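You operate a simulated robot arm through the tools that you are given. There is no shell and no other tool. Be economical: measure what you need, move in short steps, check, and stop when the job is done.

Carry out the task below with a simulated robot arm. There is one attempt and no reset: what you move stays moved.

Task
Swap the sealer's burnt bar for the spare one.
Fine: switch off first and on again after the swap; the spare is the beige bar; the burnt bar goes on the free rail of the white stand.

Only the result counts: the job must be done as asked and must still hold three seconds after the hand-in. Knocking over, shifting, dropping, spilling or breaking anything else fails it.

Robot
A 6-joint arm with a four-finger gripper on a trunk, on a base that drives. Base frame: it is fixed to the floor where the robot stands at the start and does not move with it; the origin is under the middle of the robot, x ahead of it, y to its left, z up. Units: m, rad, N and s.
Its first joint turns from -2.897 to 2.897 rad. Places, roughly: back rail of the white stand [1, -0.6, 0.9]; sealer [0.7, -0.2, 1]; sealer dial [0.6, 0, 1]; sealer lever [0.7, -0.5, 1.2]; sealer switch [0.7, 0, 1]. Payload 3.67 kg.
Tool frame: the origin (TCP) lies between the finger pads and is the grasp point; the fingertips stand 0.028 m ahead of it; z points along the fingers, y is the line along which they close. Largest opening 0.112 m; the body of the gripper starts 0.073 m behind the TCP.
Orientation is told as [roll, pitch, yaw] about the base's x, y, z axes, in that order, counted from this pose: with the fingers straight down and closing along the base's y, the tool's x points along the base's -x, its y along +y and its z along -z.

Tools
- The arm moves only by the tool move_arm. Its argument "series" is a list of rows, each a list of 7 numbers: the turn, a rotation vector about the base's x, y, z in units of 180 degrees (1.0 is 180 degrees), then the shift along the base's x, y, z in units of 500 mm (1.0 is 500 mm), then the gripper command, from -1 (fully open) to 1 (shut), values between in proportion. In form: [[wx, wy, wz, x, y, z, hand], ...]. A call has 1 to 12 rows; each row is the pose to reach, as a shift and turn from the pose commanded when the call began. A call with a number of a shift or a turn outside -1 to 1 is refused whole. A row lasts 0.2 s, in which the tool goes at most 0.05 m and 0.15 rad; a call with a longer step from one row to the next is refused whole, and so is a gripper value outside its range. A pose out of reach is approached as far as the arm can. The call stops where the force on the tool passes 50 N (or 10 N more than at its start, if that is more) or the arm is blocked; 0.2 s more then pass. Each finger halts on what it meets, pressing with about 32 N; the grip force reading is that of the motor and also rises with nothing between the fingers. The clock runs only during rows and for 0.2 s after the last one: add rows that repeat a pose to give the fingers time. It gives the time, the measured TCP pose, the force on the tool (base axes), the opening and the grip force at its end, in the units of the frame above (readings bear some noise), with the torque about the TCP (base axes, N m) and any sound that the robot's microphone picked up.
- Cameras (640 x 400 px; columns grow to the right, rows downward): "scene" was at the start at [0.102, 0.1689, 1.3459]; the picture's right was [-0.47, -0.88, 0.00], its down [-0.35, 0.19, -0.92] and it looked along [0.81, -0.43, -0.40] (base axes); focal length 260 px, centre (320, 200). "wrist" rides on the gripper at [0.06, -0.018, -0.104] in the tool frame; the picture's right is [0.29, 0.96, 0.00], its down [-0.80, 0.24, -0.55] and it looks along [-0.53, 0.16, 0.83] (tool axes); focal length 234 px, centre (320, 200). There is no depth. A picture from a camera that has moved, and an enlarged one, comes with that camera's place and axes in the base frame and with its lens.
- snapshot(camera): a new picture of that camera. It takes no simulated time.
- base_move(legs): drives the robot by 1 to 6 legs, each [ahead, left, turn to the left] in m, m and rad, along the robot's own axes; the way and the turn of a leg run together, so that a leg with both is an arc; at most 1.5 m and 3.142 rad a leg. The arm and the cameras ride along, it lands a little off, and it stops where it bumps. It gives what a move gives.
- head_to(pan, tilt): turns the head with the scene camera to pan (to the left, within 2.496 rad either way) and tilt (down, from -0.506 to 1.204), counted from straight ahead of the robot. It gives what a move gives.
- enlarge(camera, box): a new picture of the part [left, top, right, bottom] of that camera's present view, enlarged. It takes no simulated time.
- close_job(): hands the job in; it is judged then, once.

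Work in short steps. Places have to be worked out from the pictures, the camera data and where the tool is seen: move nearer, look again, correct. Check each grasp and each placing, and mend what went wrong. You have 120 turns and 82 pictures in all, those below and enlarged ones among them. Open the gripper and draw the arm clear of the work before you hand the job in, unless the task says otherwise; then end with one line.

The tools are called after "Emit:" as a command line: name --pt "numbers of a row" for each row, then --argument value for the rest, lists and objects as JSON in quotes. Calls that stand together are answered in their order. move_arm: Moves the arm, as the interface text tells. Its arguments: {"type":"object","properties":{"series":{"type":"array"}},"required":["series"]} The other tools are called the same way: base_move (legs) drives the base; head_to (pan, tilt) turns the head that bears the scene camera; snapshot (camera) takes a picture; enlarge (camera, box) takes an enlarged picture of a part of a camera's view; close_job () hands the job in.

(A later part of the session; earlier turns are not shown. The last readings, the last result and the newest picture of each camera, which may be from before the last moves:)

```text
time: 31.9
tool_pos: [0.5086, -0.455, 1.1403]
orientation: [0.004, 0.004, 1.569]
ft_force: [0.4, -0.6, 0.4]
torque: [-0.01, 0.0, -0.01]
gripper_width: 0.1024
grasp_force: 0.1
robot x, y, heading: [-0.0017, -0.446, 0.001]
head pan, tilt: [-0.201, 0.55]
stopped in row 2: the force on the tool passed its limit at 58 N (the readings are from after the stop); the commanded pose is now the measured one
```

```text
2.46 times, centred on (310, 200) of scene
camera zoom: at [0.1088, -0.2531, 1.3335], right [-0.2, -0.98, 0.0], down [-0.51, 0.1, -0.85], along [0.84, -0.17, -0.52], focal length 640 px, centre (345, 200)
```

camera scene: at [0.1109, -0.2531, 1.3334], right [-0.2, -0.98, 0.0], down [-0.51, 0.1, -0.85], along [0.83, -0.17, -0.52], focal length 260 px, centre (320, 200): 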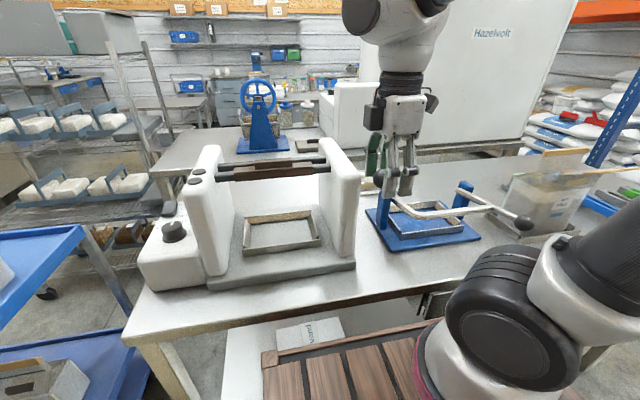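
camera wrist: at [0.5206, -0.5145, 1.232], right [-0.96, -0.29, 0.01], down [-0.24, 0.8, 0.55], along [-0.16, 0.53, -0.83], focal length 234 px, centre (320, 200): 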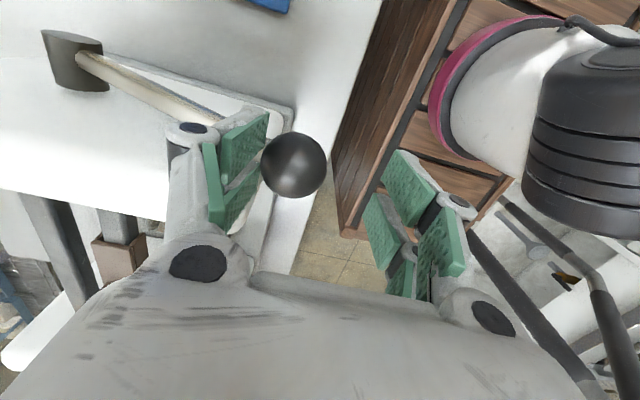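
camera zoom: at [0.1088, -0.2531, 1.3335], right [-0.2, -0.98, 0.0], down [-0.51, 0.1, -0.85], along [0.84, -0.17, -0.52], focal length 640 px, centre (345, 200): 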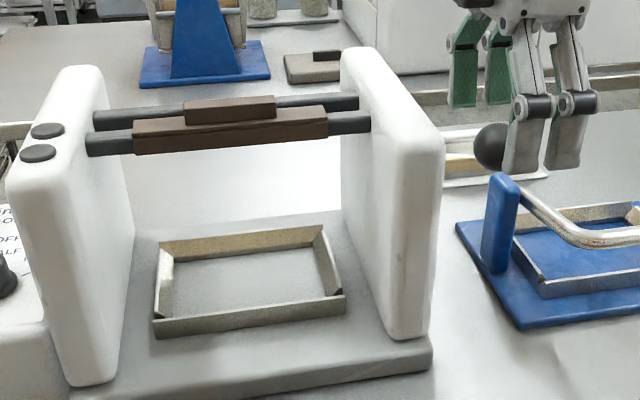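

Force is zero now and the ball has dropped free. I continue upward.

Emit:
move_arm --pt "0 0 0 0 0 0.02 -0.8" --pt "0 0 0 0 0 0.1 -0.8" --pt "0 0 0 0 0 0.19 -0.8" --pt "0 0 0 0 0 0.28 -0.5" --pt "0 0 0 0.05 0.04 0.34 -0.3"

Emit:
snapshot --camera "scene"

Emit:
snapshot --camera "wrist"

```text
time: 33.1
tool_pos: [0.5344, -0.4368, 1.3111]
orientation: [0.005, 0.003, 1.568]
ft_force: [-0.7, -0.4, 0.7]
torque: [0.05, -0.02, -0.02]
gripper_width: 0.0726
grasp_force: 0.1
robot x, y, heading: [0.0022, -0.4479, -0.001]
head pan, tilt: [-0.201, 0.55]
```

```text
43 pictures are left
camera scene: at [0.1086, -0.2532, 1.3335], right [-0.2, -0.98, 0.0], down [-0.51, 0.1, -0.85], along [0.84, -0.17, -0.52], focal length 260 px, centre (320, 200)
```

scene: 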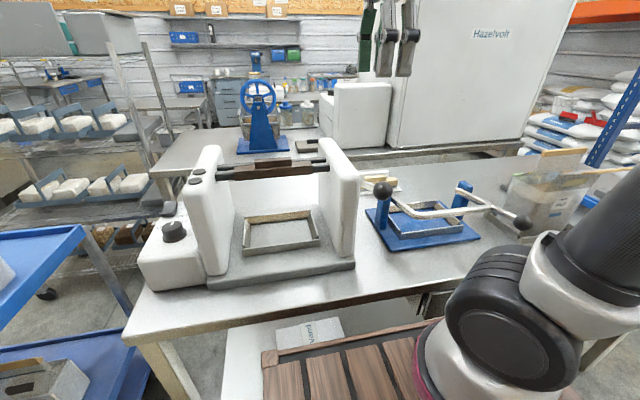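

```text
42 pictures are left
camera wrist: at [0.5515, -0.4962, 1.4158], right [-0.96, -0.29, 0.01], down [-0.24, 0.8, 0.55], along [-0.16, 0.53, -0.83], focal length 234 px, centre (320, 200)
```

wrist: 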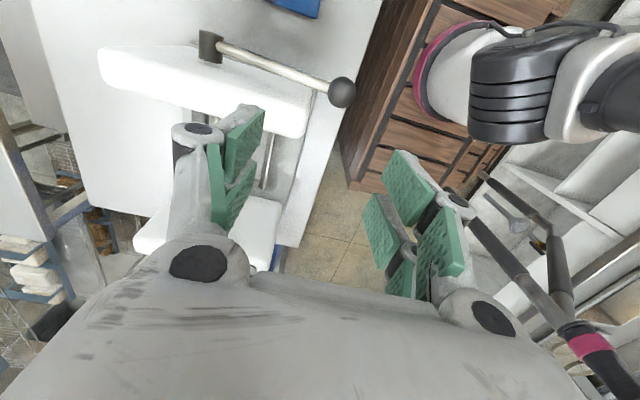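

The lever stays down, about 60° forward. I move above the bar to see where it is now.

Emit:
move_arm --pt "0 0 0 0.03 0.09 0 -0.3" --pt "0 0 0 0.07 0.17 0 -0.3" --pt "0 0 0 0.11 0.25 0 -0.3" --pt "0 0 0 0.11 0.35 0 -0.3"

Emit:
snapshot --camera "wrist"

Emit:
enlarge --camera "scene" --box '[180, 130, 360, 240]'

```text
time: 34.1
tool_pos: [0.5907, -0.2601, 1.311]
orientation: [0.006, 0.004, 1.569]
ft_force: [-1.0, -0.2, 1.0]
torque: [0.07, -0.03, -0.02]
gripper_width: 0.0727
grasp_force: 0.0
robot x, y, heading: [0.0006, -0.4441, 0.001]
head pan, tilt: [-0.201, 0.55]
```

```text
41 pictures are left
camera wrist: at [0.6071, -0.3199, 1.4149], right [-0.96, -0.29, 0.01], down [-0.24, 0.8, 0.55], along [-0.16, 0.53, -0.83], focal length 234 px, centre (320, 200)
```

wrist: 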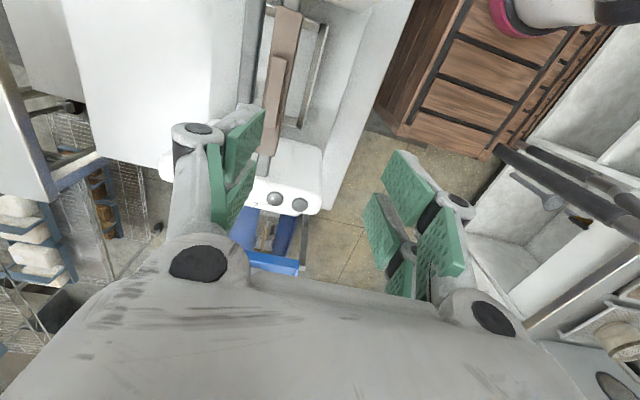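

```text
3.56 times, centred on (270, 185) of scene
camera zoom: at [0.1087, -0.2535, 1.3336], right [-0.2, -0.98, 0.0], down [-0.51, 0.1, -0.85], along [0.84, -0.17, -0.52], focal length 924 px, centre (498, 253)
```

zoom: 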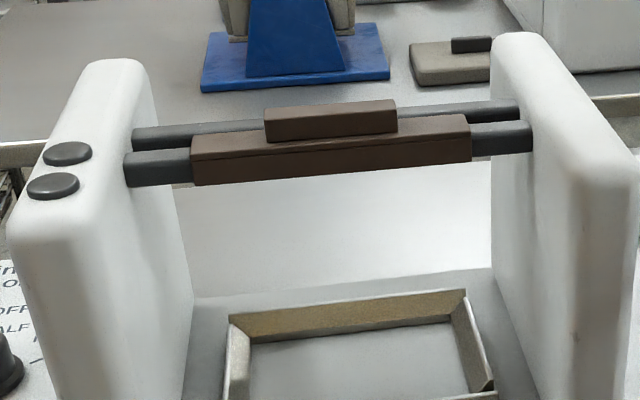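

The bar has moved rearward to x≈0.645 at the same height. I lower onto its handle, grip and try a short lift.

Emit:
move_arm --pt "0 0 0 0.05 -0.002 -0.08 -0.3" --pt "0 0 0 0.1 -0.004 -0.16 -0.3" --pt "0 0 0 0.108 -0.004 -0.25 -0.3" --pt "0 0 0 0.108 -0.004 -0.33 -0.3" --pt "0 0 0 0.108 -0.004 -0.365 -0.3" --pt "0 0 0 0.108 -0.004 -0.374 -0.3" --pt "0 0 0 0.108 -0.004 -0.374 0.3" --pt "0 0 0 0.108 -0.004 -0.374 1" --pt "0 0 0 0.108 -0.004 -0.374 1"

Emit:
enlarge --camera "scene" --box '[180, 130, 360, 240]'

```text
time: 36.1
tool_pos: [0.6448, -0.2609, 1.123]
orientation: [0.005, 0.003, 1.57]
ft_force: [8.1, -0.1, 1.7]
torque: [-0.02, -0.24, 0.07]
gripper_width: 0.0282
grasp_force: 32.2
robot x, y, heading: [-0.001, -0.4488, 0.003]
head pan, tilt: [-0.201, 0.55]
```

```text
3.56 times, centred on (270, 185) of scene
camera zoom: at [0.1092, -0.2529, 1.3335], right [-0.2, -0.98, 0.0], down [-0.51, 0.1, -0.85], along [0.84, -0.17, -0.52], focal length 924 px, centre (498, 253)
```

zoom: 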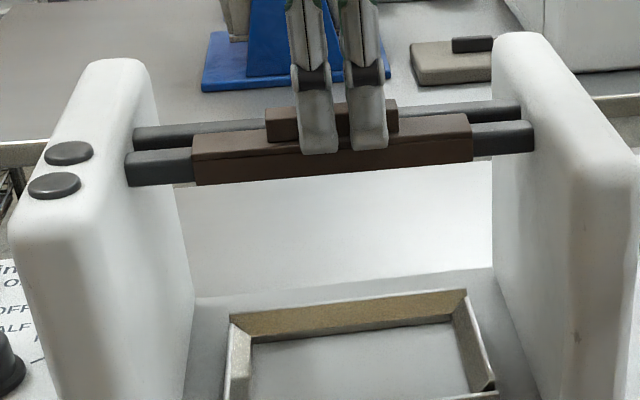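

Grip width is now 28 mm, a firmer hold than before (17 mm). I lift gently.

Emit:
move_arm --pt "0 0 0 0 0 0.01 1" --pt "0 0 0 0 0 0.02 1" --pt "0 0 0 0 0 0.04 1" --pt "0 0 0 0 0 0.06 1"

Emit:
enlarge --camera "scene" --box '[180, 120, 360, 230]'

```text
time: 37.1
tool_pos: [0.6425, -0.26, 1.154]
orientation: [0.007, 0.007, 1.572]
ft_force: [-0.4, 0.9, 0.0]
torque: [-0.01, -0.01, 0.02]
gripper_width: 0.0278
grasp_force: 31.9
robot x, y, heading: [0.0035, -0.4508, 0.003]
head pan, tilt: [-0.201, 0.55]
```

```text
3.56 times, centred on (270, 175) of scene
camera zoom: at [0.1088, -0.2529, 1.3335], right [-0.2, -0.98, 0.0], down [-0.51, 0.1, -0.85], along [0.84, -0.17, -0.52], focal length 924 px, centre (498, 289)
```

zoom: 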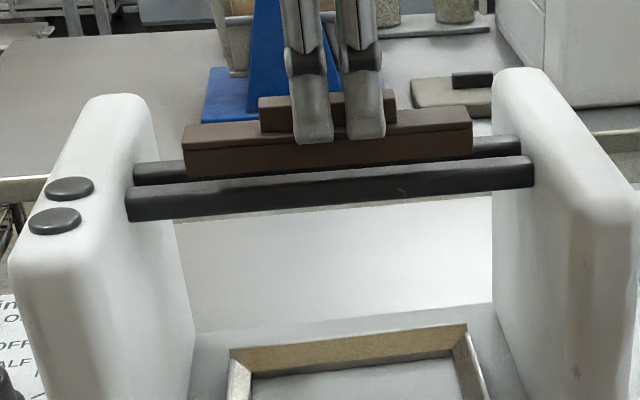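

The bar came free with the lever down. I raise it over the plate and carry it toward the stand.

Emit:
move_arm --pt "0 0 0 0 0 0.09 1" --pt "0 0 0 0 0 0.18 1" --pt "0 0 0 0 0 0.27 1" --pt "0 0 0 0.01 -0.06 0.3 1" --pt "0 0 0 0.04 -0.14 0.3 1" --pt "0 0 0 0.08 -0.22 0.3 1" --pt "0 0 0 0.13 -0.3 0.3 1" --pt "0 0 0 0.18 -0.38 0.3 1" --pt "0 0 0 0.23 -0.46 0.29 1" --pt "0 0 0 0.28 -0.54 0.28 1" --pt "0 0 0 0.33 -0.61 0.26 1" --pt "0 0 0 0.38 -0.68 0.22 1"

Emit:
head_to --pan -0.45 --tilt 0.4

Emit:
snapshot --camera "wrist"

Emit:
snapshot --camera "scene"

```text
time: 39.8
tool_pos: [0.8312, -0.6007, 1.2634]
orientation: [0.002, 0.005, 1.57]
ft_force: [-1.1, 0.6, 0.7]
torque: [-0.06, -0.08, -0.01]
gripper_width: 0.028
grasp_force: 32.1
robot x, y, heading: [-0.0009, -0.4477, -0.001]
head pan, tilt: [-0.201, 0.55]
```

```text
time: 40.5
tool_pos: [0.8319, -0.6016, 1.2632]
orientation: [0.007, 0.004, 1.573]
ft_force: [0.0, -0.1, -0.5]
torque: [0.02, -0.03, 0.0]
gripper_width: 0.0281
grasp_force: 32.2
robot x, y, heading: [-0.0006, -0.4511, 0.003]
head pan, tilt: [-0.45, 0.4]
```

```text
37 pictures are left
camera wrist: at [0.8503, -0.6613, 1.3673], right [-0.96, -0.29, 0.01], down [-0.24, 0.8, 0.55], along [-0.16, 0.53, -0.83], focal length 234 px, centre (320, 200)
```

wrist: 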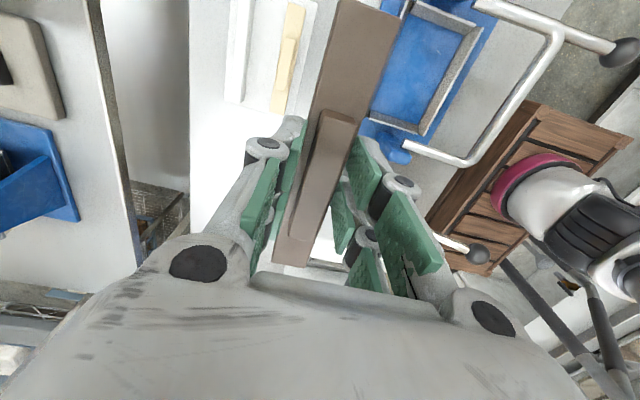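

```text
36 pictures are left
camera scene: at [0.1043, -0.2754, 1.3472], right [-0.43, -0.9, 0.0], down [-0.35, 0.17, -0.92], along [0.83, -0.4, -0.39], focal length 260 px, centre (320, 200)
```

scene: 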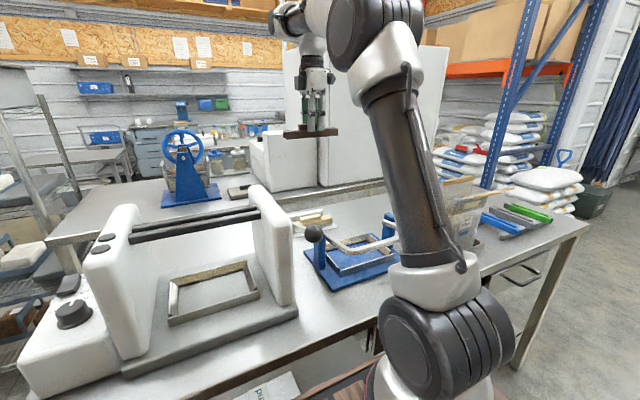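

I enlarge both views of the stand to locate the rails.

Emit:
enlarge --camera "wrist" --box '[200, 0, 360, 120]'

Emit:
enlarge --camera "scene" --box '[270, 190, 370, 260]'

```text
3.33 times, centred on (280, 60) of wrist
camera zoom: at [0.8503, -0.6613, 1.3673], right [-0.96, -0.29, 0.01], down [-0.24, 0.8, 0.55], along [-0.16, 0.53, -0.83], focal length 781 px, centre (453, 667)
```

zoom: 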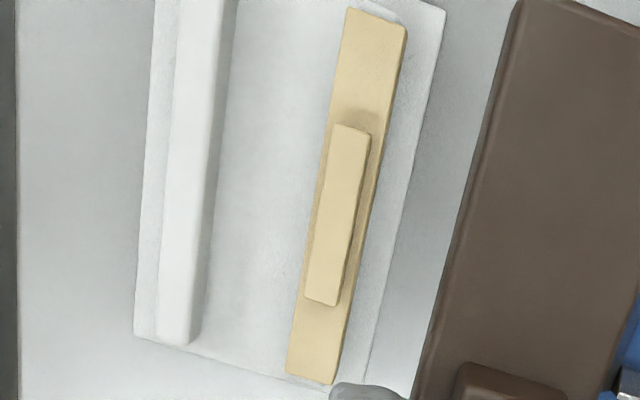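

```text
5.71 times, centred on (320, 225) of scene
camera zoom: at [0.1043, -0.2754, 1.3472], right [-0.43, -0.9, 0.0], down [-0.35, 0.17, -0.92], along [0.83, -0.4, -0.39], focal length 1485 px, centre (320, 57)
```

zoom: 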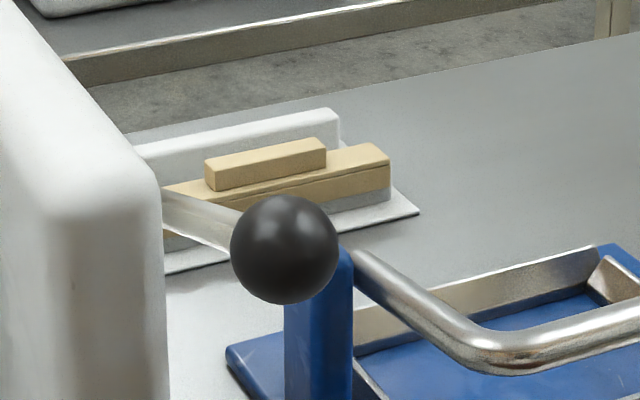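

Triangulated: beige handle at (0.897, -0.619, 0.915), free back rail at x≈0.976, spanning about y -0.70…-0.53. That is just at the reach limit, so I drive the base 6 cm ahead (gap to the table looks about 13 cm).

Emit:
base_move --legs '[[0.06, 0, 0]]'

```text
time: 41.5
tool_pos: [0.8934, -0.6007, 1.2635]
orientation: [0.006, 0.003, 1.57]
ft_force: [0.6, 0.2, 0.2]
torque: [0.01, -0.02, 0.02]
gripper_width: 0.028
grasp_force: 32.7
robot x, y, heading: [0.0611, -0.4452, 0.003]
head pan, tilt: [-0.45, 0.4]
```

I move above the back rail, high enough to clear, and look.

Emit:
move_arm --pt "0 0 0 0.06 -0.01 -0.05 1" --pt "0 0 0 0.12 -0.02 -0.1 1" --pt "0 0 0 0.166 -0.032 -0.17 1" --pt "0 0 0 0.166 -0.032 -0.26 1" --pt "0 0 0 0.166 -0.032 -0.35 1" --pt "0 0 0 0.166 -0.032 -0.43 1"

Emit:
snapshot --camera "wrist"

Emit:
enlarge --camera "scene" --box '[240, 170, 360, 260]'

```text
time: 42.9
tool_pos: [0.9757, -0.6151, 1.0515]
orientation: [0.003, 0.004, 1.569]
ft_force: [0.1, 0.0, 1.3]
torque: [0.03, -0.01, -0.02]
gripper_width: 0.0279
grasp_force: 31.6
robot x, y, heading: [0.0604, -0.4476, 0.003]
head pan, tilt: [-0.45, 0.4]
```

```text
33 pictures are left
camera wrist: at [0.9931, -0.6756, 1.1544], right [-0.96, -0.29, 0.01], down [-0.24, 0.8, 0.55], along [-0.16, 0.53, -0.83], focal length 234 px, centre (320, 200)
```

wrist: 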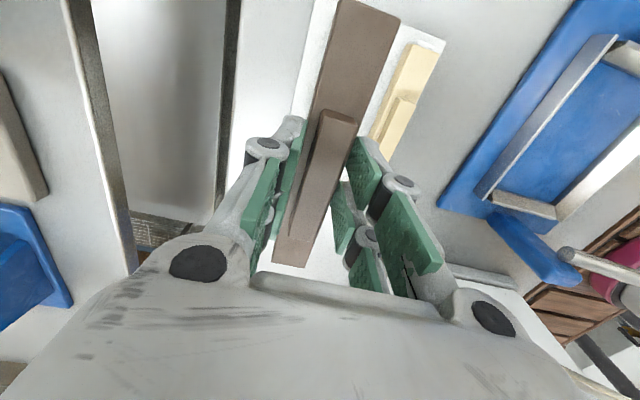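

```text
4.44 times, centred on (300, 215) of scene
camera zoom: at [0.1647, -0.2754, 1.3472], right [-0.44, -0.9, 0.0], down [-0.35, 0.17, -0.92], along [0.83, -0.4, -0.39], focal length 1155 px, centre (409, 133)
```

zoom: 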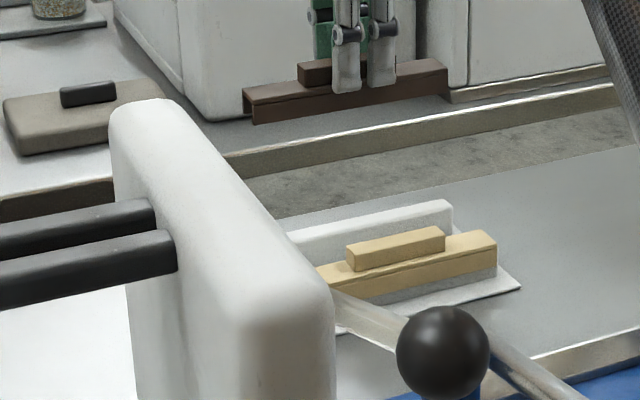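

Alignment looks right within a few mm. I lower to just above the rail and look again from the head camera and the wrist.

Emit:
move_arm --pt "0 0 0 0 -0.004 -0.07 1" --pt "0 0 0 0 -0.004 -0.13 1" --pt "0 0 0 0 -0.004 -0.165 1"

Emit:
enlarge --camera "wrist" --box '[220, 0, 460, 150]'

Emit:
enlarge --camera "scene" --box '[260, 190, 360, 260]'

```text
time: 43.7
tool_pos: [0.9751, -0.6195, 0.9658]
orientation: [0.006, 0.002, 1.57]
ft_force: [-0.7, -0.2, 0.0]
torque: [-0.01, 0.01, -0.02]
gripper_width: 0.0281
grasp_force: 32.6
robot x, y, heading: [0.0607, -0.4447, 0.003]
head pan, tilt: [-0.45, 0.4]
```

```text
2.67 times, centred on (340, 75) of wrist
camera zoom: at [0.9942, -0.6785, 1.0692], right [-0.96, -0.29, 0.01], down [-0.24, 0.8, 0.55], along [-0.16, 0.53, -0.83], focal length 624 px, centre (267, 533)
```

zoom: 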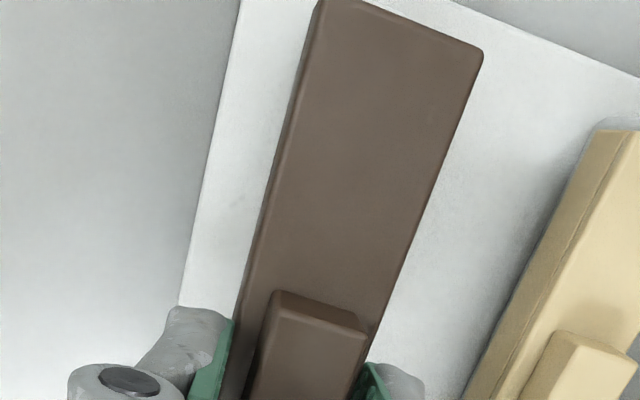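

```text
5.71 times, centred on (310, 225) of scene
camera zoom: at [0.1648, -0.2754, 1.3472], right [-0.44, -0.9, 0.0], down [-0.35, 0.17, -0.92], along [0.83, -0.4, -0.39], focal length 1485 px, centre (377, 57)
```

zoom: 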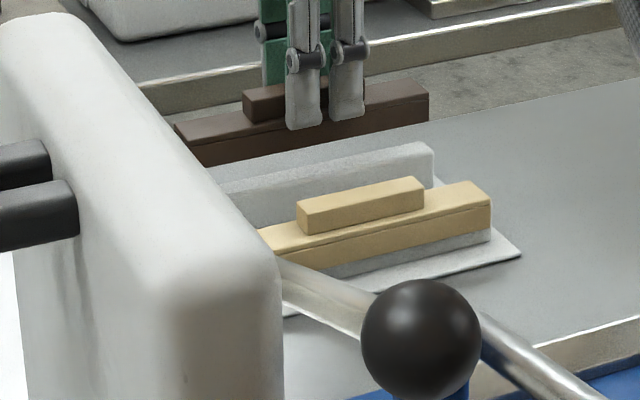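

The rail is at x≈0.976 by plate symmetry too (plate 0.869–1.005), matching the tool. I lower in small steps to seat the bar.

Emit:
move_arm --pt "0 0 0 0.002 0.004 -0.02 1" --pt "0 0 0 0.002 0.004 -0.04 1" --pt "0 0 0 0.002 0.004 -0.055 1" --pt "0 0 0 0.002 0.004 -0.07 1"

Emit:
enlarge --camera "scene" --box '[260, 190, 360, 260]'

```text
time: 44.7
tool_pos: [0.977, -0.6194, 0.9303]
orientation: [0.006, 0.004, 1.569]
ft_force: [0.6, 0.0, 0.1]
torque: [0.01, -0.01, 0.0]
gripper_width: 0.0279
grasp_force: 32.3
robot x, y, heading: [0.0587, -0.4486, -0.002]
head pan, tilt: [-0.45, 0.4]
```

```text
5.71 times, centred on (310, 225) of scene
camera zoom: at [0.165, -0.2754, 1.3472], right [-0.43, -0.9, 0.0], down [-0.35, 0.17, -0.92], along [0.83, -0.4, -0.39], focal length 1485 px, centre (377, 57)
```

zoom: 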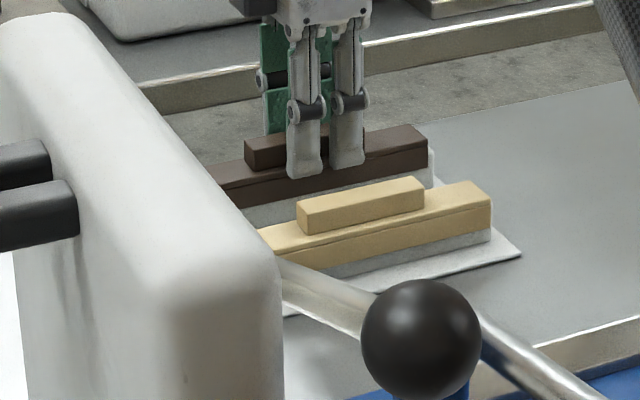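

The skirt is going over the rail with no force. I lower the last few millimetres until it rests.

Emit:
move_arm --pt "0 0 0 0 0 -0.006 1" --pt "0 0 0 0 0 -0.01 1" --pt "0 0 0 0 0 -0.014 1"

```text
time: 45.5
tool_pos: [0.9769, -0.6173, 0.9238]
orientation: [0.007, 0.004, 1.569]
ft_force: [0.4, 0.1, -0.3]
torque: [0.02, -0.02, 0.01]
gripper_width: 0.0282
grasp_force: 31.9
robot x, y, heading: [0.0592, -0.4494, -0.001]
head pan, tilt: [-0.45, 0.4]
```

No contact yet; a little further.

Emit:
move_arm --pt "0 0 0 0 0 -0.005 1" --pt "0 0 0 0 0 -0.01 1" --pt "0 0 0 0 0 -0.015 1" --pt "0 0 0 0 0 -0.02 1"

Emit:
enlarge --camera "scene" --box '[260, 190, 360, 260]'

```text
time: 46.6
tool_pos: [0.9772, -0.6182, 0.9197]
orientation: [-0.001, 0.006, 1.57]
ft_force: [-9.4, 1.9, 15.4]
torque: [0.19, 0.34, 0.36]
gripper_width: 0.0277
grasp_force: 32.1
robot x, y, heading: [0.06, -0.4478, 0.001]
head pan, tilt: [-0.45, 0.4]
stopped in row 4: the force on the tool passed its limit at 52 N (the readings are from after the stop); the commanded pose is now the measured one
```

```text
5.71 times, centred on (310, 225) of scene
camera zoom: at [0.164, -0.2752, 1.3473], right [-0.43, -0.9, 0.0], down [-0.35, 0.17, -0.92], along [0.83, -0.4, -0.39], focal length 1485 px, centre (377, 57)
```

zoom: 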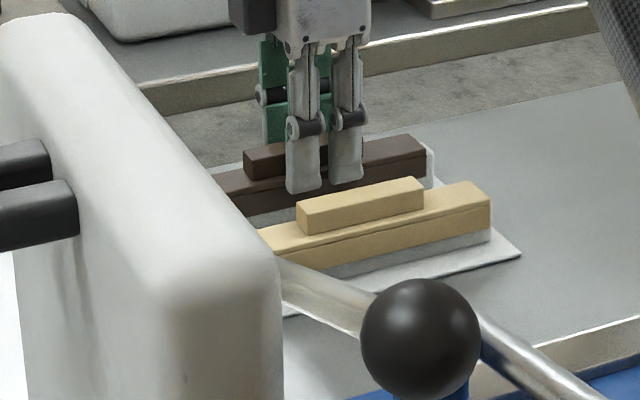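

Seated (contact at TCP z 0.920). I release with a modest opening, staying clear of the beige bar, and rise.

Emit:
move_arm --pt "0 0 0 0 0 0.002 0.4" --pt "0 0 0 0 0 0.002 0.15" --pt "0 0 0 0 0 0.002 0.15" --pt "0 0 0 0 0 0.03 0.15" --pt "0 0 0 0 0 0.09 0.15" --pt "0 0 0 0 0 0.18 0"

Emit:
enlarge --camera "scene" --box '[260, 190, 360, 260]'

Emit:
snapshot --camera "wrist"

```text
time: 48.0
tool_pos: [0.9774, -0.6212, 1.0103]
orientation: [0.0, 0.005, 1.57]
ft_force: [0.2, 0.7, -0.5]
torque: [0.04, 0.0, -0.05]
gripper_width: 0.0558
grasp_force: 0.0
robot x, y, heading: [0.0634, -0.447, -0.001]
head pan, tilt: [-0.45, 0.4]
```

```text
5.71 times, centred on (310, 225) of scene
camera zoom: at [0.1653, -0.2754, 1.3472], right [-0.43, -0.9, 0.0], down [-0.35, 0.17, -0.92], along [0.83, -0.4, -0.39], focal length 1485 px, centre (377, 57)
```

zoom: 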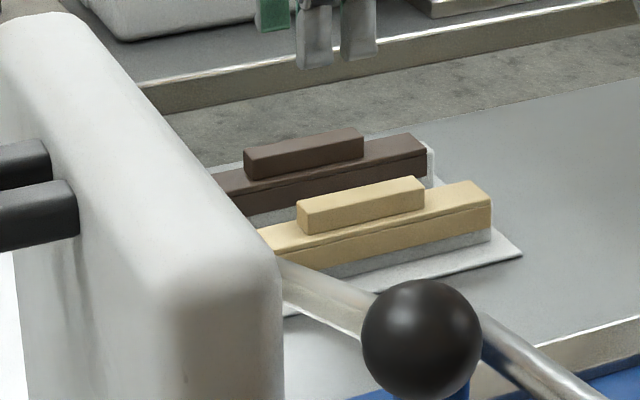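

```text
26 pictures are left
camera wrist: at [0.9945, -0.681, 1.114], right [-0.96, -0.29, 0.0], down [-0.24, 0.8, 0.55], along [-0.16, 0.53, -0.84], focal length 234 px, centre (320, 200)
```

wrist: 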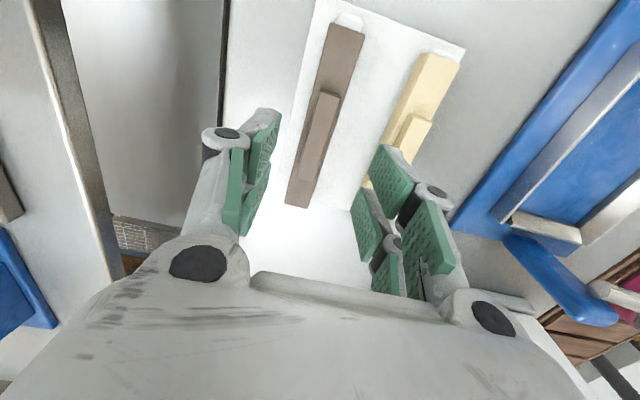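

The burnt bar sits on the back rail. Next I shift over the beige bar's handle at (0.898, -0.618) and descend to it.

Emit:
move_arm --pt "0 0 0 -0.08 0.004 0 0" --pt "0 0 0 -0.158 0.006 0 0" --pt "0 0 0 -0.158 0.006 -0.06 0" --pt "0 0 0 -0.158 0.006 -0.09 0"

Emit:
enlarge --camera "scene" --box '[260, 190, 360, 260]'

Emit:
snapshot --camera "wrist"

```text
time: 49.0
tool_pos: [0.8992, -0.617, 0.9629]
orientation: [-0.003, 0.005, 1.571]
ft_force: [0.1, -0.6, -0.4]
torque: [0.03, 0.02, -0.02]
gripper_width: 0.0559
grasp_force: 0.0
robot x, y, heading: [0.0556, -0.45, -0.002]
head pan, tilt: [-0.45, 0.4]
```

```text
5.71 times, centred on (310, 225) of scene
camera zoom: at [0.1649, -0.2754, 1.3472], right [-0.44, -0.9, 0.0], down [-0.35, 0.17, -0.92], along [0.83, -0.4, -0.39], focal length 1485 px, centre (377, 57)
```

zoom: 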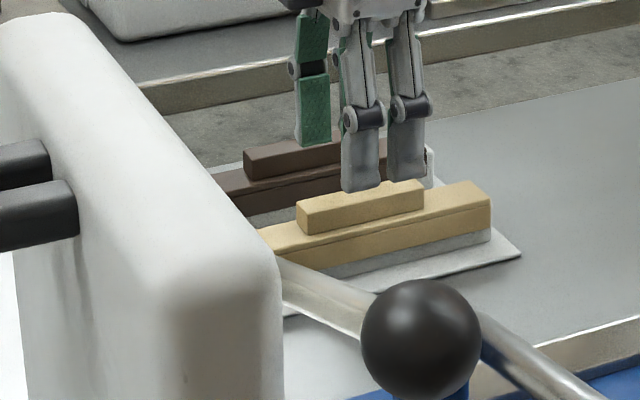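

```text
24 pictures are left
camera wrist: at [0.9167, -0.6757, 1.0669], right [-0.96, -0.29, 0.0], down [-0.24, 0.8, 0.55], along [-0.16, 0.53, -0.84], focal length 234 px, centre (320, 200)
```

wrist: 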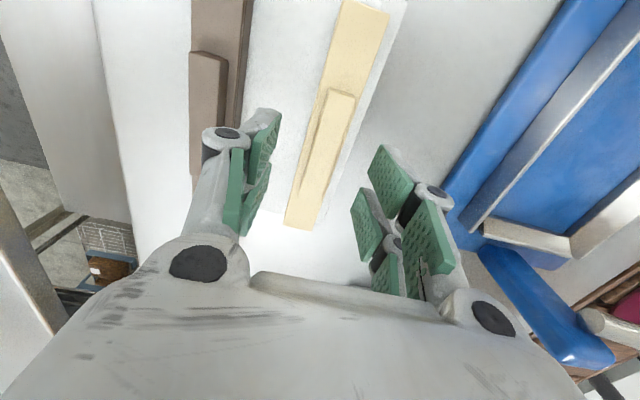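

Beige handle centred at about (0.895, -0.622). I descend, close and check the grip.

Emit:
move_arm --pt "0 0 0 -0.006 -0.006 -0.04 0" --pt "0 0 0 -0.006 -0.006 -0.07 0" --pt "0 0 0 -0.006 -0.006 -0.078 0" --pt "0 0 0 -0.006 -0.006 -0.078 0.4" --pt "0 0 0 -0.006 -0.006 -0.078 1" --pt "0 0 0 -0.006 -0.006 -0.078 1"

Emit:
enlarge --camera "scene" --box '[260, 190, 360, 260]'

```text
time: 50.4
tool_pos: [0.897, -0.6191, 0.9229]
orientation: [-0.002, 0.004, 1.573]
ft_force: [0.1, 0.7, 0.3]
torque: [-0.02, -0.02, 0.01]
gripper_width: 0.0279
grasp_force: 32.3
robot x, y, heading: [0.0599, -0.4496, -0.005]
head pan, tilt: [-0.45, 0.4]
```

```text
5.71 times, centred on (310, 225) of scene
camera zoom: at [0.165, -0.2754, 1.3472], right [-0.44, -0.9, 0.0], down [-0.35, 0.17, -0.92], along [0.83, -0.4, -0.39], focal length 1485 px, centre (377, 57)
```

zoom: 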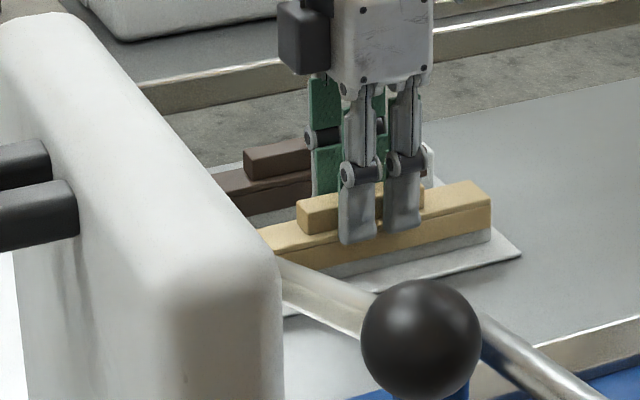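

Firm grip (28 mm), centred like the brown bar was. I lift the spare straight up.

Emit:
move_arm --pt "0 0 0 0 0 0.03 1" --pt "0 0 0 0 0 0.1 1" --pt "0 0 0 0 0 0.19 1" --pt "0 0 0 0 0 0.28 1" --pt "0 0 0 0 0 0.37 1" --pt "0 0 0 0 0 0.46 1" --pt "0 0 0 0 0 0.55 1" --pt "0 0 0 0 0 0.64 1" --pt "0 0 0 -0.03 0 0.72 1" --pt "0 0 0 -0.07 0.02 0.78 1"

Emit:
move_arm --pt "0 0 0 -0.05 0.07 0 1" --pt "0 0 0 -0.1 0.14 0 1" --pt "0 0 0 -0.15 0.21 0 1" --pt "0 0 0 -0.2 0.28 0 1" --pt "0 0 0 -0.25 0.35 0 1" --pt "0 0 0 -0.3 0.42 0 1" --pt "0 0 0 -0.35 0.5 0 1" --pt "0 0 0 -0.39 0.57 0 1" --pt "0 0 0 -0.42 0.64 0 1" --pt "0 0 0 -0.436 0.697 -0.05 1"

Emit:
head_to --pan -0.05 --tilt 0.5

Emit:
snapshot --camera "scene"

Emit:
snapshot --camera "wrist"

```text
time: 52.6
tool_pos: [0.8621, -0.6091, 1.3133]
orientation: [0.0, 0.003, 1.572]
ft_force: [1.4, -0.6, -1.1]
torque: [0.01, 0.07, 0.0]
gripper_width: 0.0282
grasp_force: 31.9
robot x, y, heading: [0.0603, -0.4461, -0.002]
head pan, tilt: [-0.45, 0.4]
```

```text
time: 54.8
tool_pos: [0.6425, -0.26, 1.2882]
orientation: [-0.003, 0.005, 1.57]
ft_force: [-0.2, -0.5, -0.5]
torque: [0.01, -0.01, 0.01]
gripper_width: 0.0283
grasp_force: 31.6
robot x, y, heading: [0.0616, -0.4466, 0.003]
head pan, tilt: [-0.45, 0.4]
```

```text
time: 55.7
tool_pos: [0.643, -0.2613, 1.2882]
orientation: [-0.002, 0.005, 1.571]
ft_force: [0.4, 0.3, -1.1]
torque: [0.0, -0.05, 0.02]
gripper_width: 0.0277
grasp_force: 32.5
robot x, y, heading: [0.0614, -0.4507, -0.002]
head pan, tilt: [-0.051, 0.499]
```

```text
22 pictures are left
camera scene: at [0.1724, -0.2397, 1.3381], right [-0.05, -1.0, 0.0], down [-0.48, 0.02, -0.88], along [0.88, -0.04, -0.48], focal length 260 px, centre (320, 200)
```

scene: 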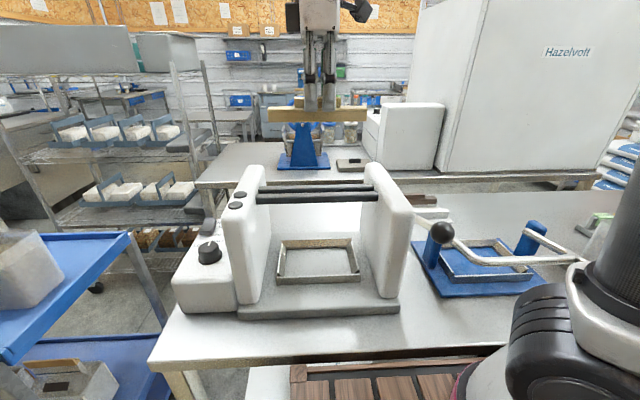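

```text
21 pictures are left
camera wrist: at [0.6606, -0.3201, 1.3923], right [-0.96, -0.29, 0.0], down [-0.24, 0.8, 0.55], along [-0.16, 0.53, -0.84], focal length 234 px, centre (320, 200)
```

wrist: 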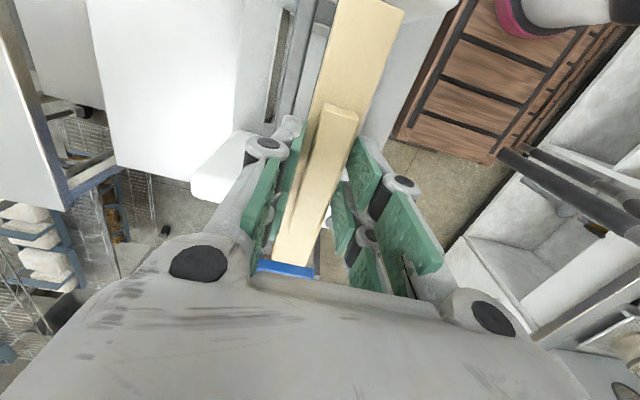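

The rod awaits below. I lower to just above it and check alignment.

Emit:
move_arm --pt "0 0 0 0.002 0 -0.08 1" --pt "0 0 0 0.002 0 -0.16 1" --pt "0 0 0 0.002 0 -0.24 1"

Emit:
enlarge --camera "scene" --box '[230, 140, 410, 250]'

Emit:
enlarge --camera "wrist" --box '[220, 0, 460, 150]'

```text
time: 56.5
tool_pos: [0.6423, -0.2598, 1.1697]
orientation: [0.0, 0.006, 1.569]
ft_force: [0.8, -0.7, 0.6]
torque: [0.0, -0.05, -0.03]
gripper_width: 0.0279
grasp_force: 31.9
robot x, y, heading: [0.0646, -0.4502, 0.001]
head pan, tilt: [-0.051, 0.499]
```

```text
3.56 times, centred on (320, 195) of scene
camera zoom: at [0.1723, -0.2397, 1.3381], right [-0.05, -1.0, 0.0], down [-0.48, 0.02, -0.88], along [0.88, -0.04, -0.48], focal length 924 px, centre (320, 218)
```

zoom: 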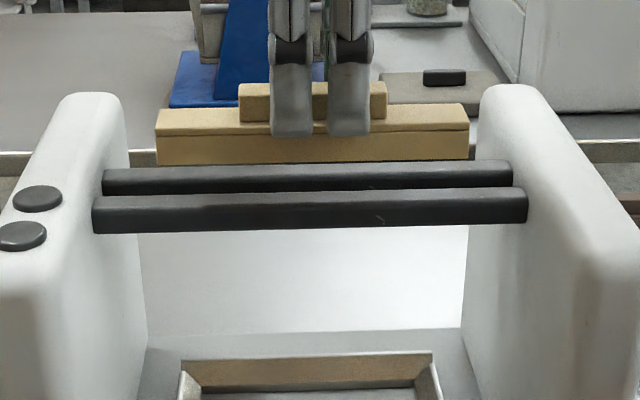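

```text
2.67 times, centred on (340, 75) of wrist
camera zoom: at [0.6601, -0.3202, 1.2738], right [-0.96, -0.29, 0.0], down [-0.24, 0.8, 0.55], along [-0.16, 0.53, -0.84], focal length 624 px, centre (267, 533)
```

zoom: 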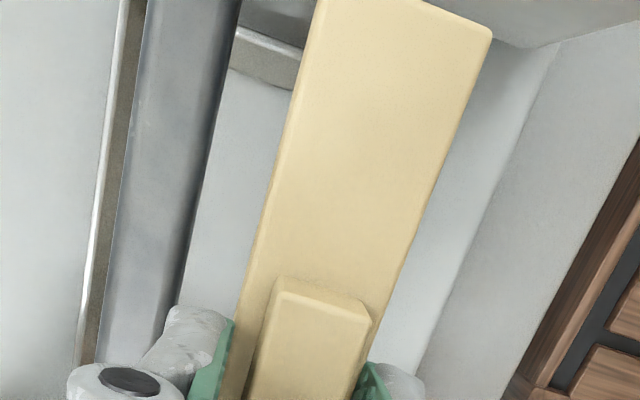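

Alignment agrees with where the brown bar was taken. I lower gently onto the rod.

Emit:
move_arm --pt "0 0 0 0 0 -0.03 1" --pt "0 0 0 0 0 -0.055 1" --pt "0 0 0 0 0 -0.07 1" --pt "0 0 0 0 0 -0.08 1" --pt "0 0 0 0 0 -0.086 1"

Emit:
enlarge --camera "scene" --box '[230, 140, 410, 250]'

```text
time: 57.7
tool_pos: [0.6435, -0.2589, 1.1264]
orientation: [-0.001, 0.007, 1.572]
ft_force: [0.9, 0.0, -0.1]
torque: [-0.03, 0.0, 0.08]
gripper_width: 0.0281
grasp_force: 32.1
robot x, y, heading: [0.0603, -0.4451, -0.001]
head pan, tilt: [-0.051, 0.499]
```

```text
3.56 times, centred on (320, 195) of scene
camera zoom: at [0.1725, -0.2397, 1.3381], right [-0.05, -1.0, 0.0], down [-0.48, 0.02, -0.88], along [0.88, -0.04, -0.48], focal length 924 px, centre (320, 218)
```

zoom: 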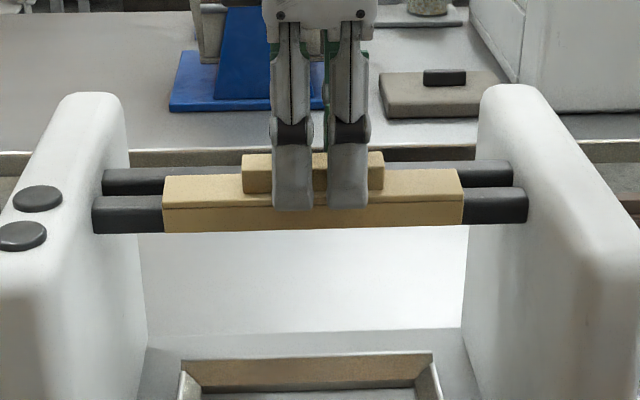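

The bar straddles the rod and is nearly down; I lower the last millimetres to contact.

Emit:
move_arm --pt "0 0 0 0 0 -0.004 1" --pt "0 0 0 0 0 -0.008 1" --pt "0 0 0 0 0 -0.011 1"

```text
time: 58.5
tool_pos: [0.6453, -0.26, 1.121]
orientation: [-0.003, 0.003, 1.57]
ft_force: [-2.1, -0.7, 15.6]
torque: [0.28, 0.2, 0.08]
gripper_width: 0.0281
grasp_force: 31.7
robot x, y, heading: [0.0564, -0.4473, -0.0]
head pan, tilt: [-0.051, 0.499]
```

Contact (16 N): seated. I release and rise.

Emit:
move_arm --pt "0 0 0 0 0 0.004 0.4" --pt "0 0 0 0 0 0.006 0" --pt "0 0 0 0 0 0.006 0" --pt "0 0 0 0 0 0.04 0" --pt "0 0 0 0 0 0.12 0" --pt "0 0 0 0 0 0.21 0" --pt "0 0 0 0 0 0.3 0"

Emit:
enlarge --camera "scene" --box '[230, 140, 470, 290]'

```text
time: 60.1
tool_pos: [0.6461, -0.2581, 1.2696]
orientation: [0.0, 0.006, 1.57]
ft_force: [0.5, 0.7, -0.7]
torque: [0.05, 0.02, 0.01]
gripper_width: 0.0561
grasp_force: 0.0
robot x, y, heading: [0.0606, -0.4483, 0.002]
head pan, tilt: [-0.051, 0.499]
```

```text
2.67 times, centred on (350, 215) of scene
camera zoom: at [0.1725, -0.2396, 1.338], right [-0.05, -1.0, 0.0], down [-0.48, 0.02, -0.88], along [0.88, -0.04, -0.48], focal length 693 px, centre (240, 160)
```

zoom: 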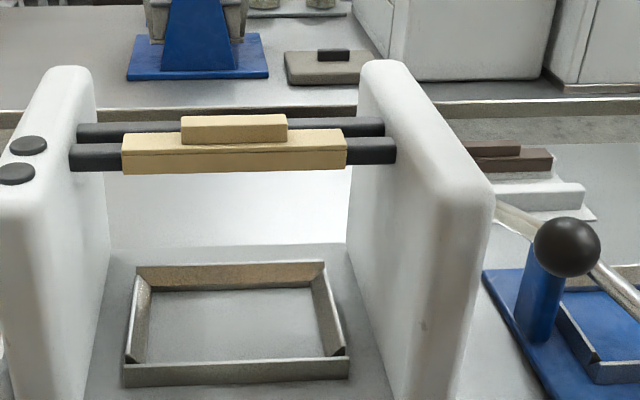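

The spare sits on the rod like the old one did. Now the lever must go back up; to reach its low ball I back the base up 10 cm.

Emit:
base_move --legs '[[-0.1, 0, 0]]'

Emit:
move_arm --pt "0 0 0 0 -0.05 0.08 -0.3" --pt "0 -0.045 0 -0.02 -0.13 0.1 -0.4" --pt "0 -0.09 0 -0.06 -0.2 0.1 -0.4" --pt "0 -0.135 0 -0.1 -0.27 0.06 -0.4" --pt "0 -0.159 0 -0.15 -0.34 0.02 -0.4" --pt "0 -0.159 0 -0.19 -0.388 -0.04 -0.4" --pt "0 -0.159 0 -0.2 -0.388 -0.11 -0.4"

Emit:
snapshot --camera "wrist"

```text
time: 61.2
tool_pos: [0.5423, -0.26, 1.2684]
orientation: [-0.001, 0.005, 1.572]
ft_force: [0.8, -0.4, 0.2]
torque: [0.01, 0.01, 0.01]
gripper_width: 0.0556
grasp_force: 0.0
robot x, y, heading: [-0.0425, -0.4454, -0.0]
head pan, tilt: [-0.051, 0.499]
```

```text
time: 62.8
tool_pos: [0.4421, -0.4518, 1.2132]
orientation: [-0.5, 0.006, 1.568]
ft_force: [-0.4, 0.2, 0.6]
torque: [0.0, -0.02, -0.01]
gripper_width: 0.0785
grasp_force: 0.0
robot x, y, heading: [-0.0414, -0.4501, -0.0]
head pan, tilt: [-0.051, 0.499]
```

```text
16 pictures are left
camera wrist: at [0.4079, -0.5117, 1.3147], right [-0.84, -0.29, -0.46], down [-0.47, 0.8, 0.37], along [0.26, 0.53, -0.81], focal length 234 px, centre (320, 200)
```

wrist: 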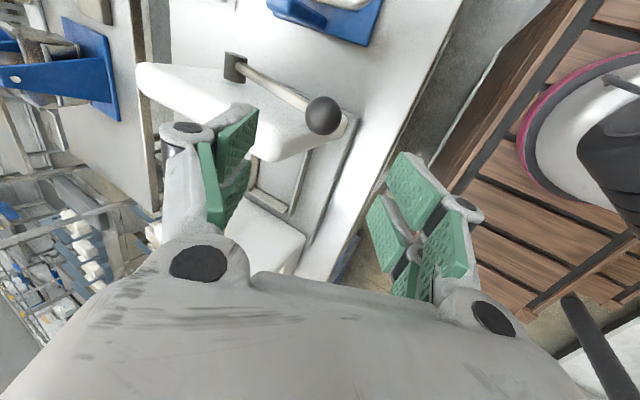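

The ball at (0.508, -0.453, 1.087) lies right on the tool's axis, about 14 cm ahead. I advance along the axis and close on it.

Emit:
move_arm --pt "0 0 0 0.035 -0.002 -0.063 -0.4" --pt "0 0 0 0.07 -0.002 -0.127 -0.4" --pt "0 0 0 0.1 -0.002 -0.183 -0.4" --pt "0 0 0 0.122 -0.002 -0.224 -0.4" --pt "0 0 0 0.122 -0.002 -0.224 0" --pt "0 0 0 0.122 -0.002 -0.224 0.6" --pt "0 0 0 0.122 -0.002 -0.224 0.6"

Emit:
enlarge --camera "scene" --box '[350, 140, 510, 260]'

```text
time: 64.4
tool_pos: [0.5172, -0.4512, 1.1234]
orientation: [-0.5, 0.002, 1.568]
ft_force: [-9.9, -7.2, 13.7]
torque: [0.02, -0.74, -0.92]
gripper_width: 0.037
grasp_force: 44.8
out of reach, approached as far as the arm can: row 3, 4, 5, 6, 7
robot x, y, heading: [-0.0406, -0.4503, 0.003]
head pan, tilt: [-0.051, 0.499]
```

```text
3.33 times, centred on (430, 200) of scene
camera zoom: at [0.0691, -0.2401, 1.3382], right [-0.05, -1.0, 0.0], down [-0.48, 0.02, -0.88], along [0.88, -0.04, -0.48], focal length 866 px, centre (-47, 200)
```

zoom: 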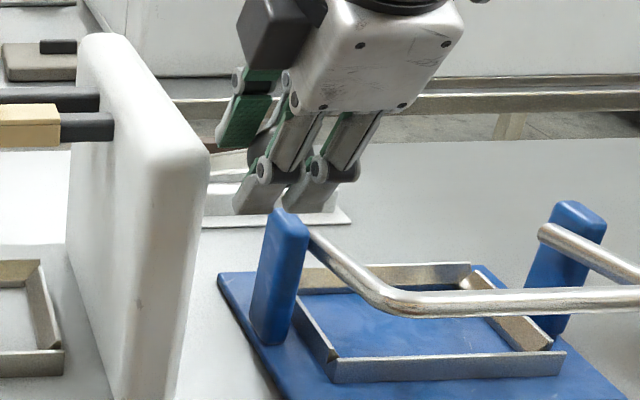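

The ball is gripped (37 mm) and already slightly lifted with the hand at (0.517, 1.123). I make a small first step up along the arc to verify it follows.

Emit:
move_arm --pt "0 0 0 0.015 0 0.02 0.6" --pt "0 0 0 0.025 0 0.035 0.6"

```text
time: 65.0
tool_pos: [0.5296, -0.4524, 1.1407]
orientation: [-0.502, 0.006, 1.568]
ft_force: [-22.0, -12.0, 10.3]
torque: [-0.66, 0.51, -0.45]
gripper_width: 0.0361
grasp_force: 44.8
robot x, y, heading: [-0.0409, -0.4505, -0.003]
head pan, tilt: [-0.051, 0.499]
```

It follows. I loosen to a cage and sweep the lever up the rest of the arc, straightening the tool as it rises.

Emit:
move_arm --pt "0 0 0 0.004 0 0.006 0.25" --pt "0 0 0 0.028 0 0.032 0.22" --pt "0 0.032 0 0.076 0 0.074 0.22" --pt "0 0.064 0 0.129 0 0.109 0.22" --pt "0 0.095 0 0.188 0 0.135 0.22" --pt "0 0.127 0 0.249 0 0.153 0.22" --pt "0 0.145 0 0.291 0 0.159 0.22" --pt "0 0.159 0 0.334 0 0.161 0.22"

Emit:
snapshot --camera "scene"

```text
time: 66.8
tool_pos: [0.6968, -0.4512, 1.2225]
orientation: [0.001, 0.004, 1.57]
ft_force: [0.1, -0.2, 1.0]
torque: [0.01, -0.05, -0.01]
gripper_width: 0.0437
grasp_force: 0.1
robot x, y, heading: [-0.0409, -0.4488, 0.002]
head pan, tilt: [-0.051, 0.499]
```

```text
14 pictures are left
camera scene: at [0.0695, -0.2398, 1.3381], right [-0.05, -1.0, 0.0], down [-0.48, 0.02, -0.88], along [0.88, -0.04, -0.48], focal length 260 px, centre (320, 200)
```

scene: 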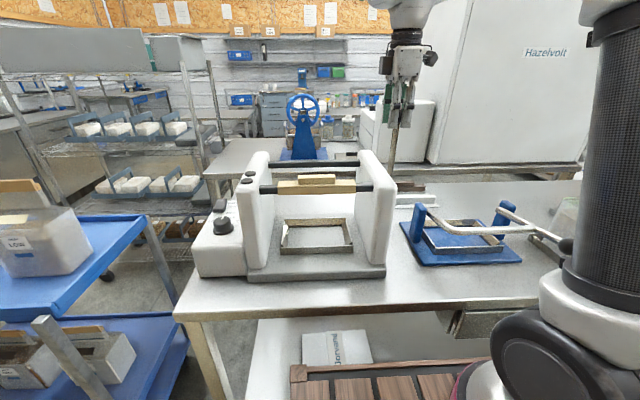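

The lever is upright and the bar has come forward with the rod. I nudge a few mm further back to feel for the stop.

Emit:
move_arm --pt "0 0 0 0.006 0 0 0.22" --pt "0 0 0 0.012 0 0 0.22" --pt "0 0 0 0.018 0 0 0.22"

Emit:
enlarge --camera "scene" --box '[230, 60, 450, 210]'

```text
time: 67.6
tool_pos: [0.7049, -0.4506, 1.2218]
orientation: [0.0, 0.005, 1.57]
ft_force: [-19.4, 0.7, -7.6]
torque: [0.05, -0.18, -0.13]
gripper_width: 0.053
grasp_force: 8.9
robot x, y, heading: [-0.0386, -0.4448, 0.005]
head pan, tilt: [-0.051, 0.499]
```

```text
2.67 times, centred on (340, 135) of scene
camera zoom: at [0.069, -0.2396, 1.3381], right [-0.05, -1.0, 0.0], down [-0.48, 0.02, -0.88], along [0.88, -0.04, -0.48], focal length 693 px, centre (267, 373)
```

zoom: 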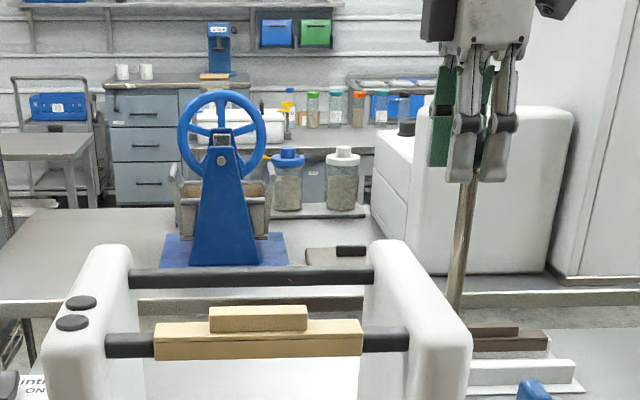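

Resistance shows the lever is at its upright stop. I centre the cage, open and rise off the ball.

Emit:
move_arm --pt "0 0 0 -0.016 0 0 0.1" --pt "0 0 0 -0.017 0 0 -0.1" --pt "0 0 0 -0.017 0 0 -0.2" --pt "0 0 0 -0.017 0 0.04 -0.2" --pt "0 0 0 -0.017 0 0.12 -0.2" --pt "0 0 0 -0.017 0 0.21 -0.2"

Emit:
enlarge --camera "scene" --box '[180, 90, 440, 270]'

```text
time: 69.0
tool_pos: [0.7013, -0.4517, 1.3254]
orientation: [-0.001, 0.006, 1.571]
ft_force: [0.6, 1.0, -0.4]
torque: [0.01, 0.05, -0.02]
gripper_width: 0.067
grasp_force: 0.0
robot x, y, heading: [-0.0447, -0.4486, -0.0]
head pan, tilt: [-0.051, 0.499]
```

```text
2.22 times, centred on (310, 180) of scene
camera zoom: at [0.07, -0.2397, 1.3381], right [-0.05, -1.0, 0.0], down [-0.48, 0.02, -0.88], along [0.88, -0.04, -0.48], focal length 578 px, centre (342, 244)
```

zoom: 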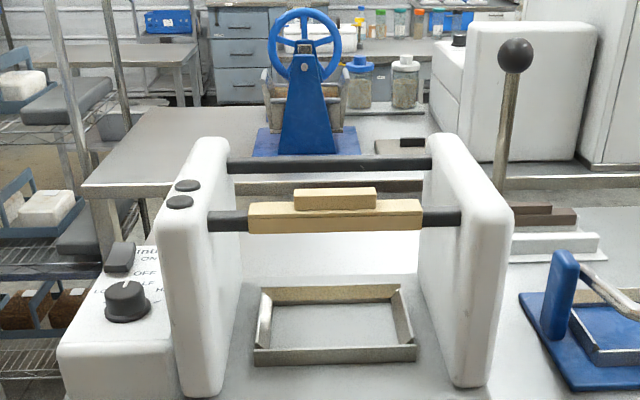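

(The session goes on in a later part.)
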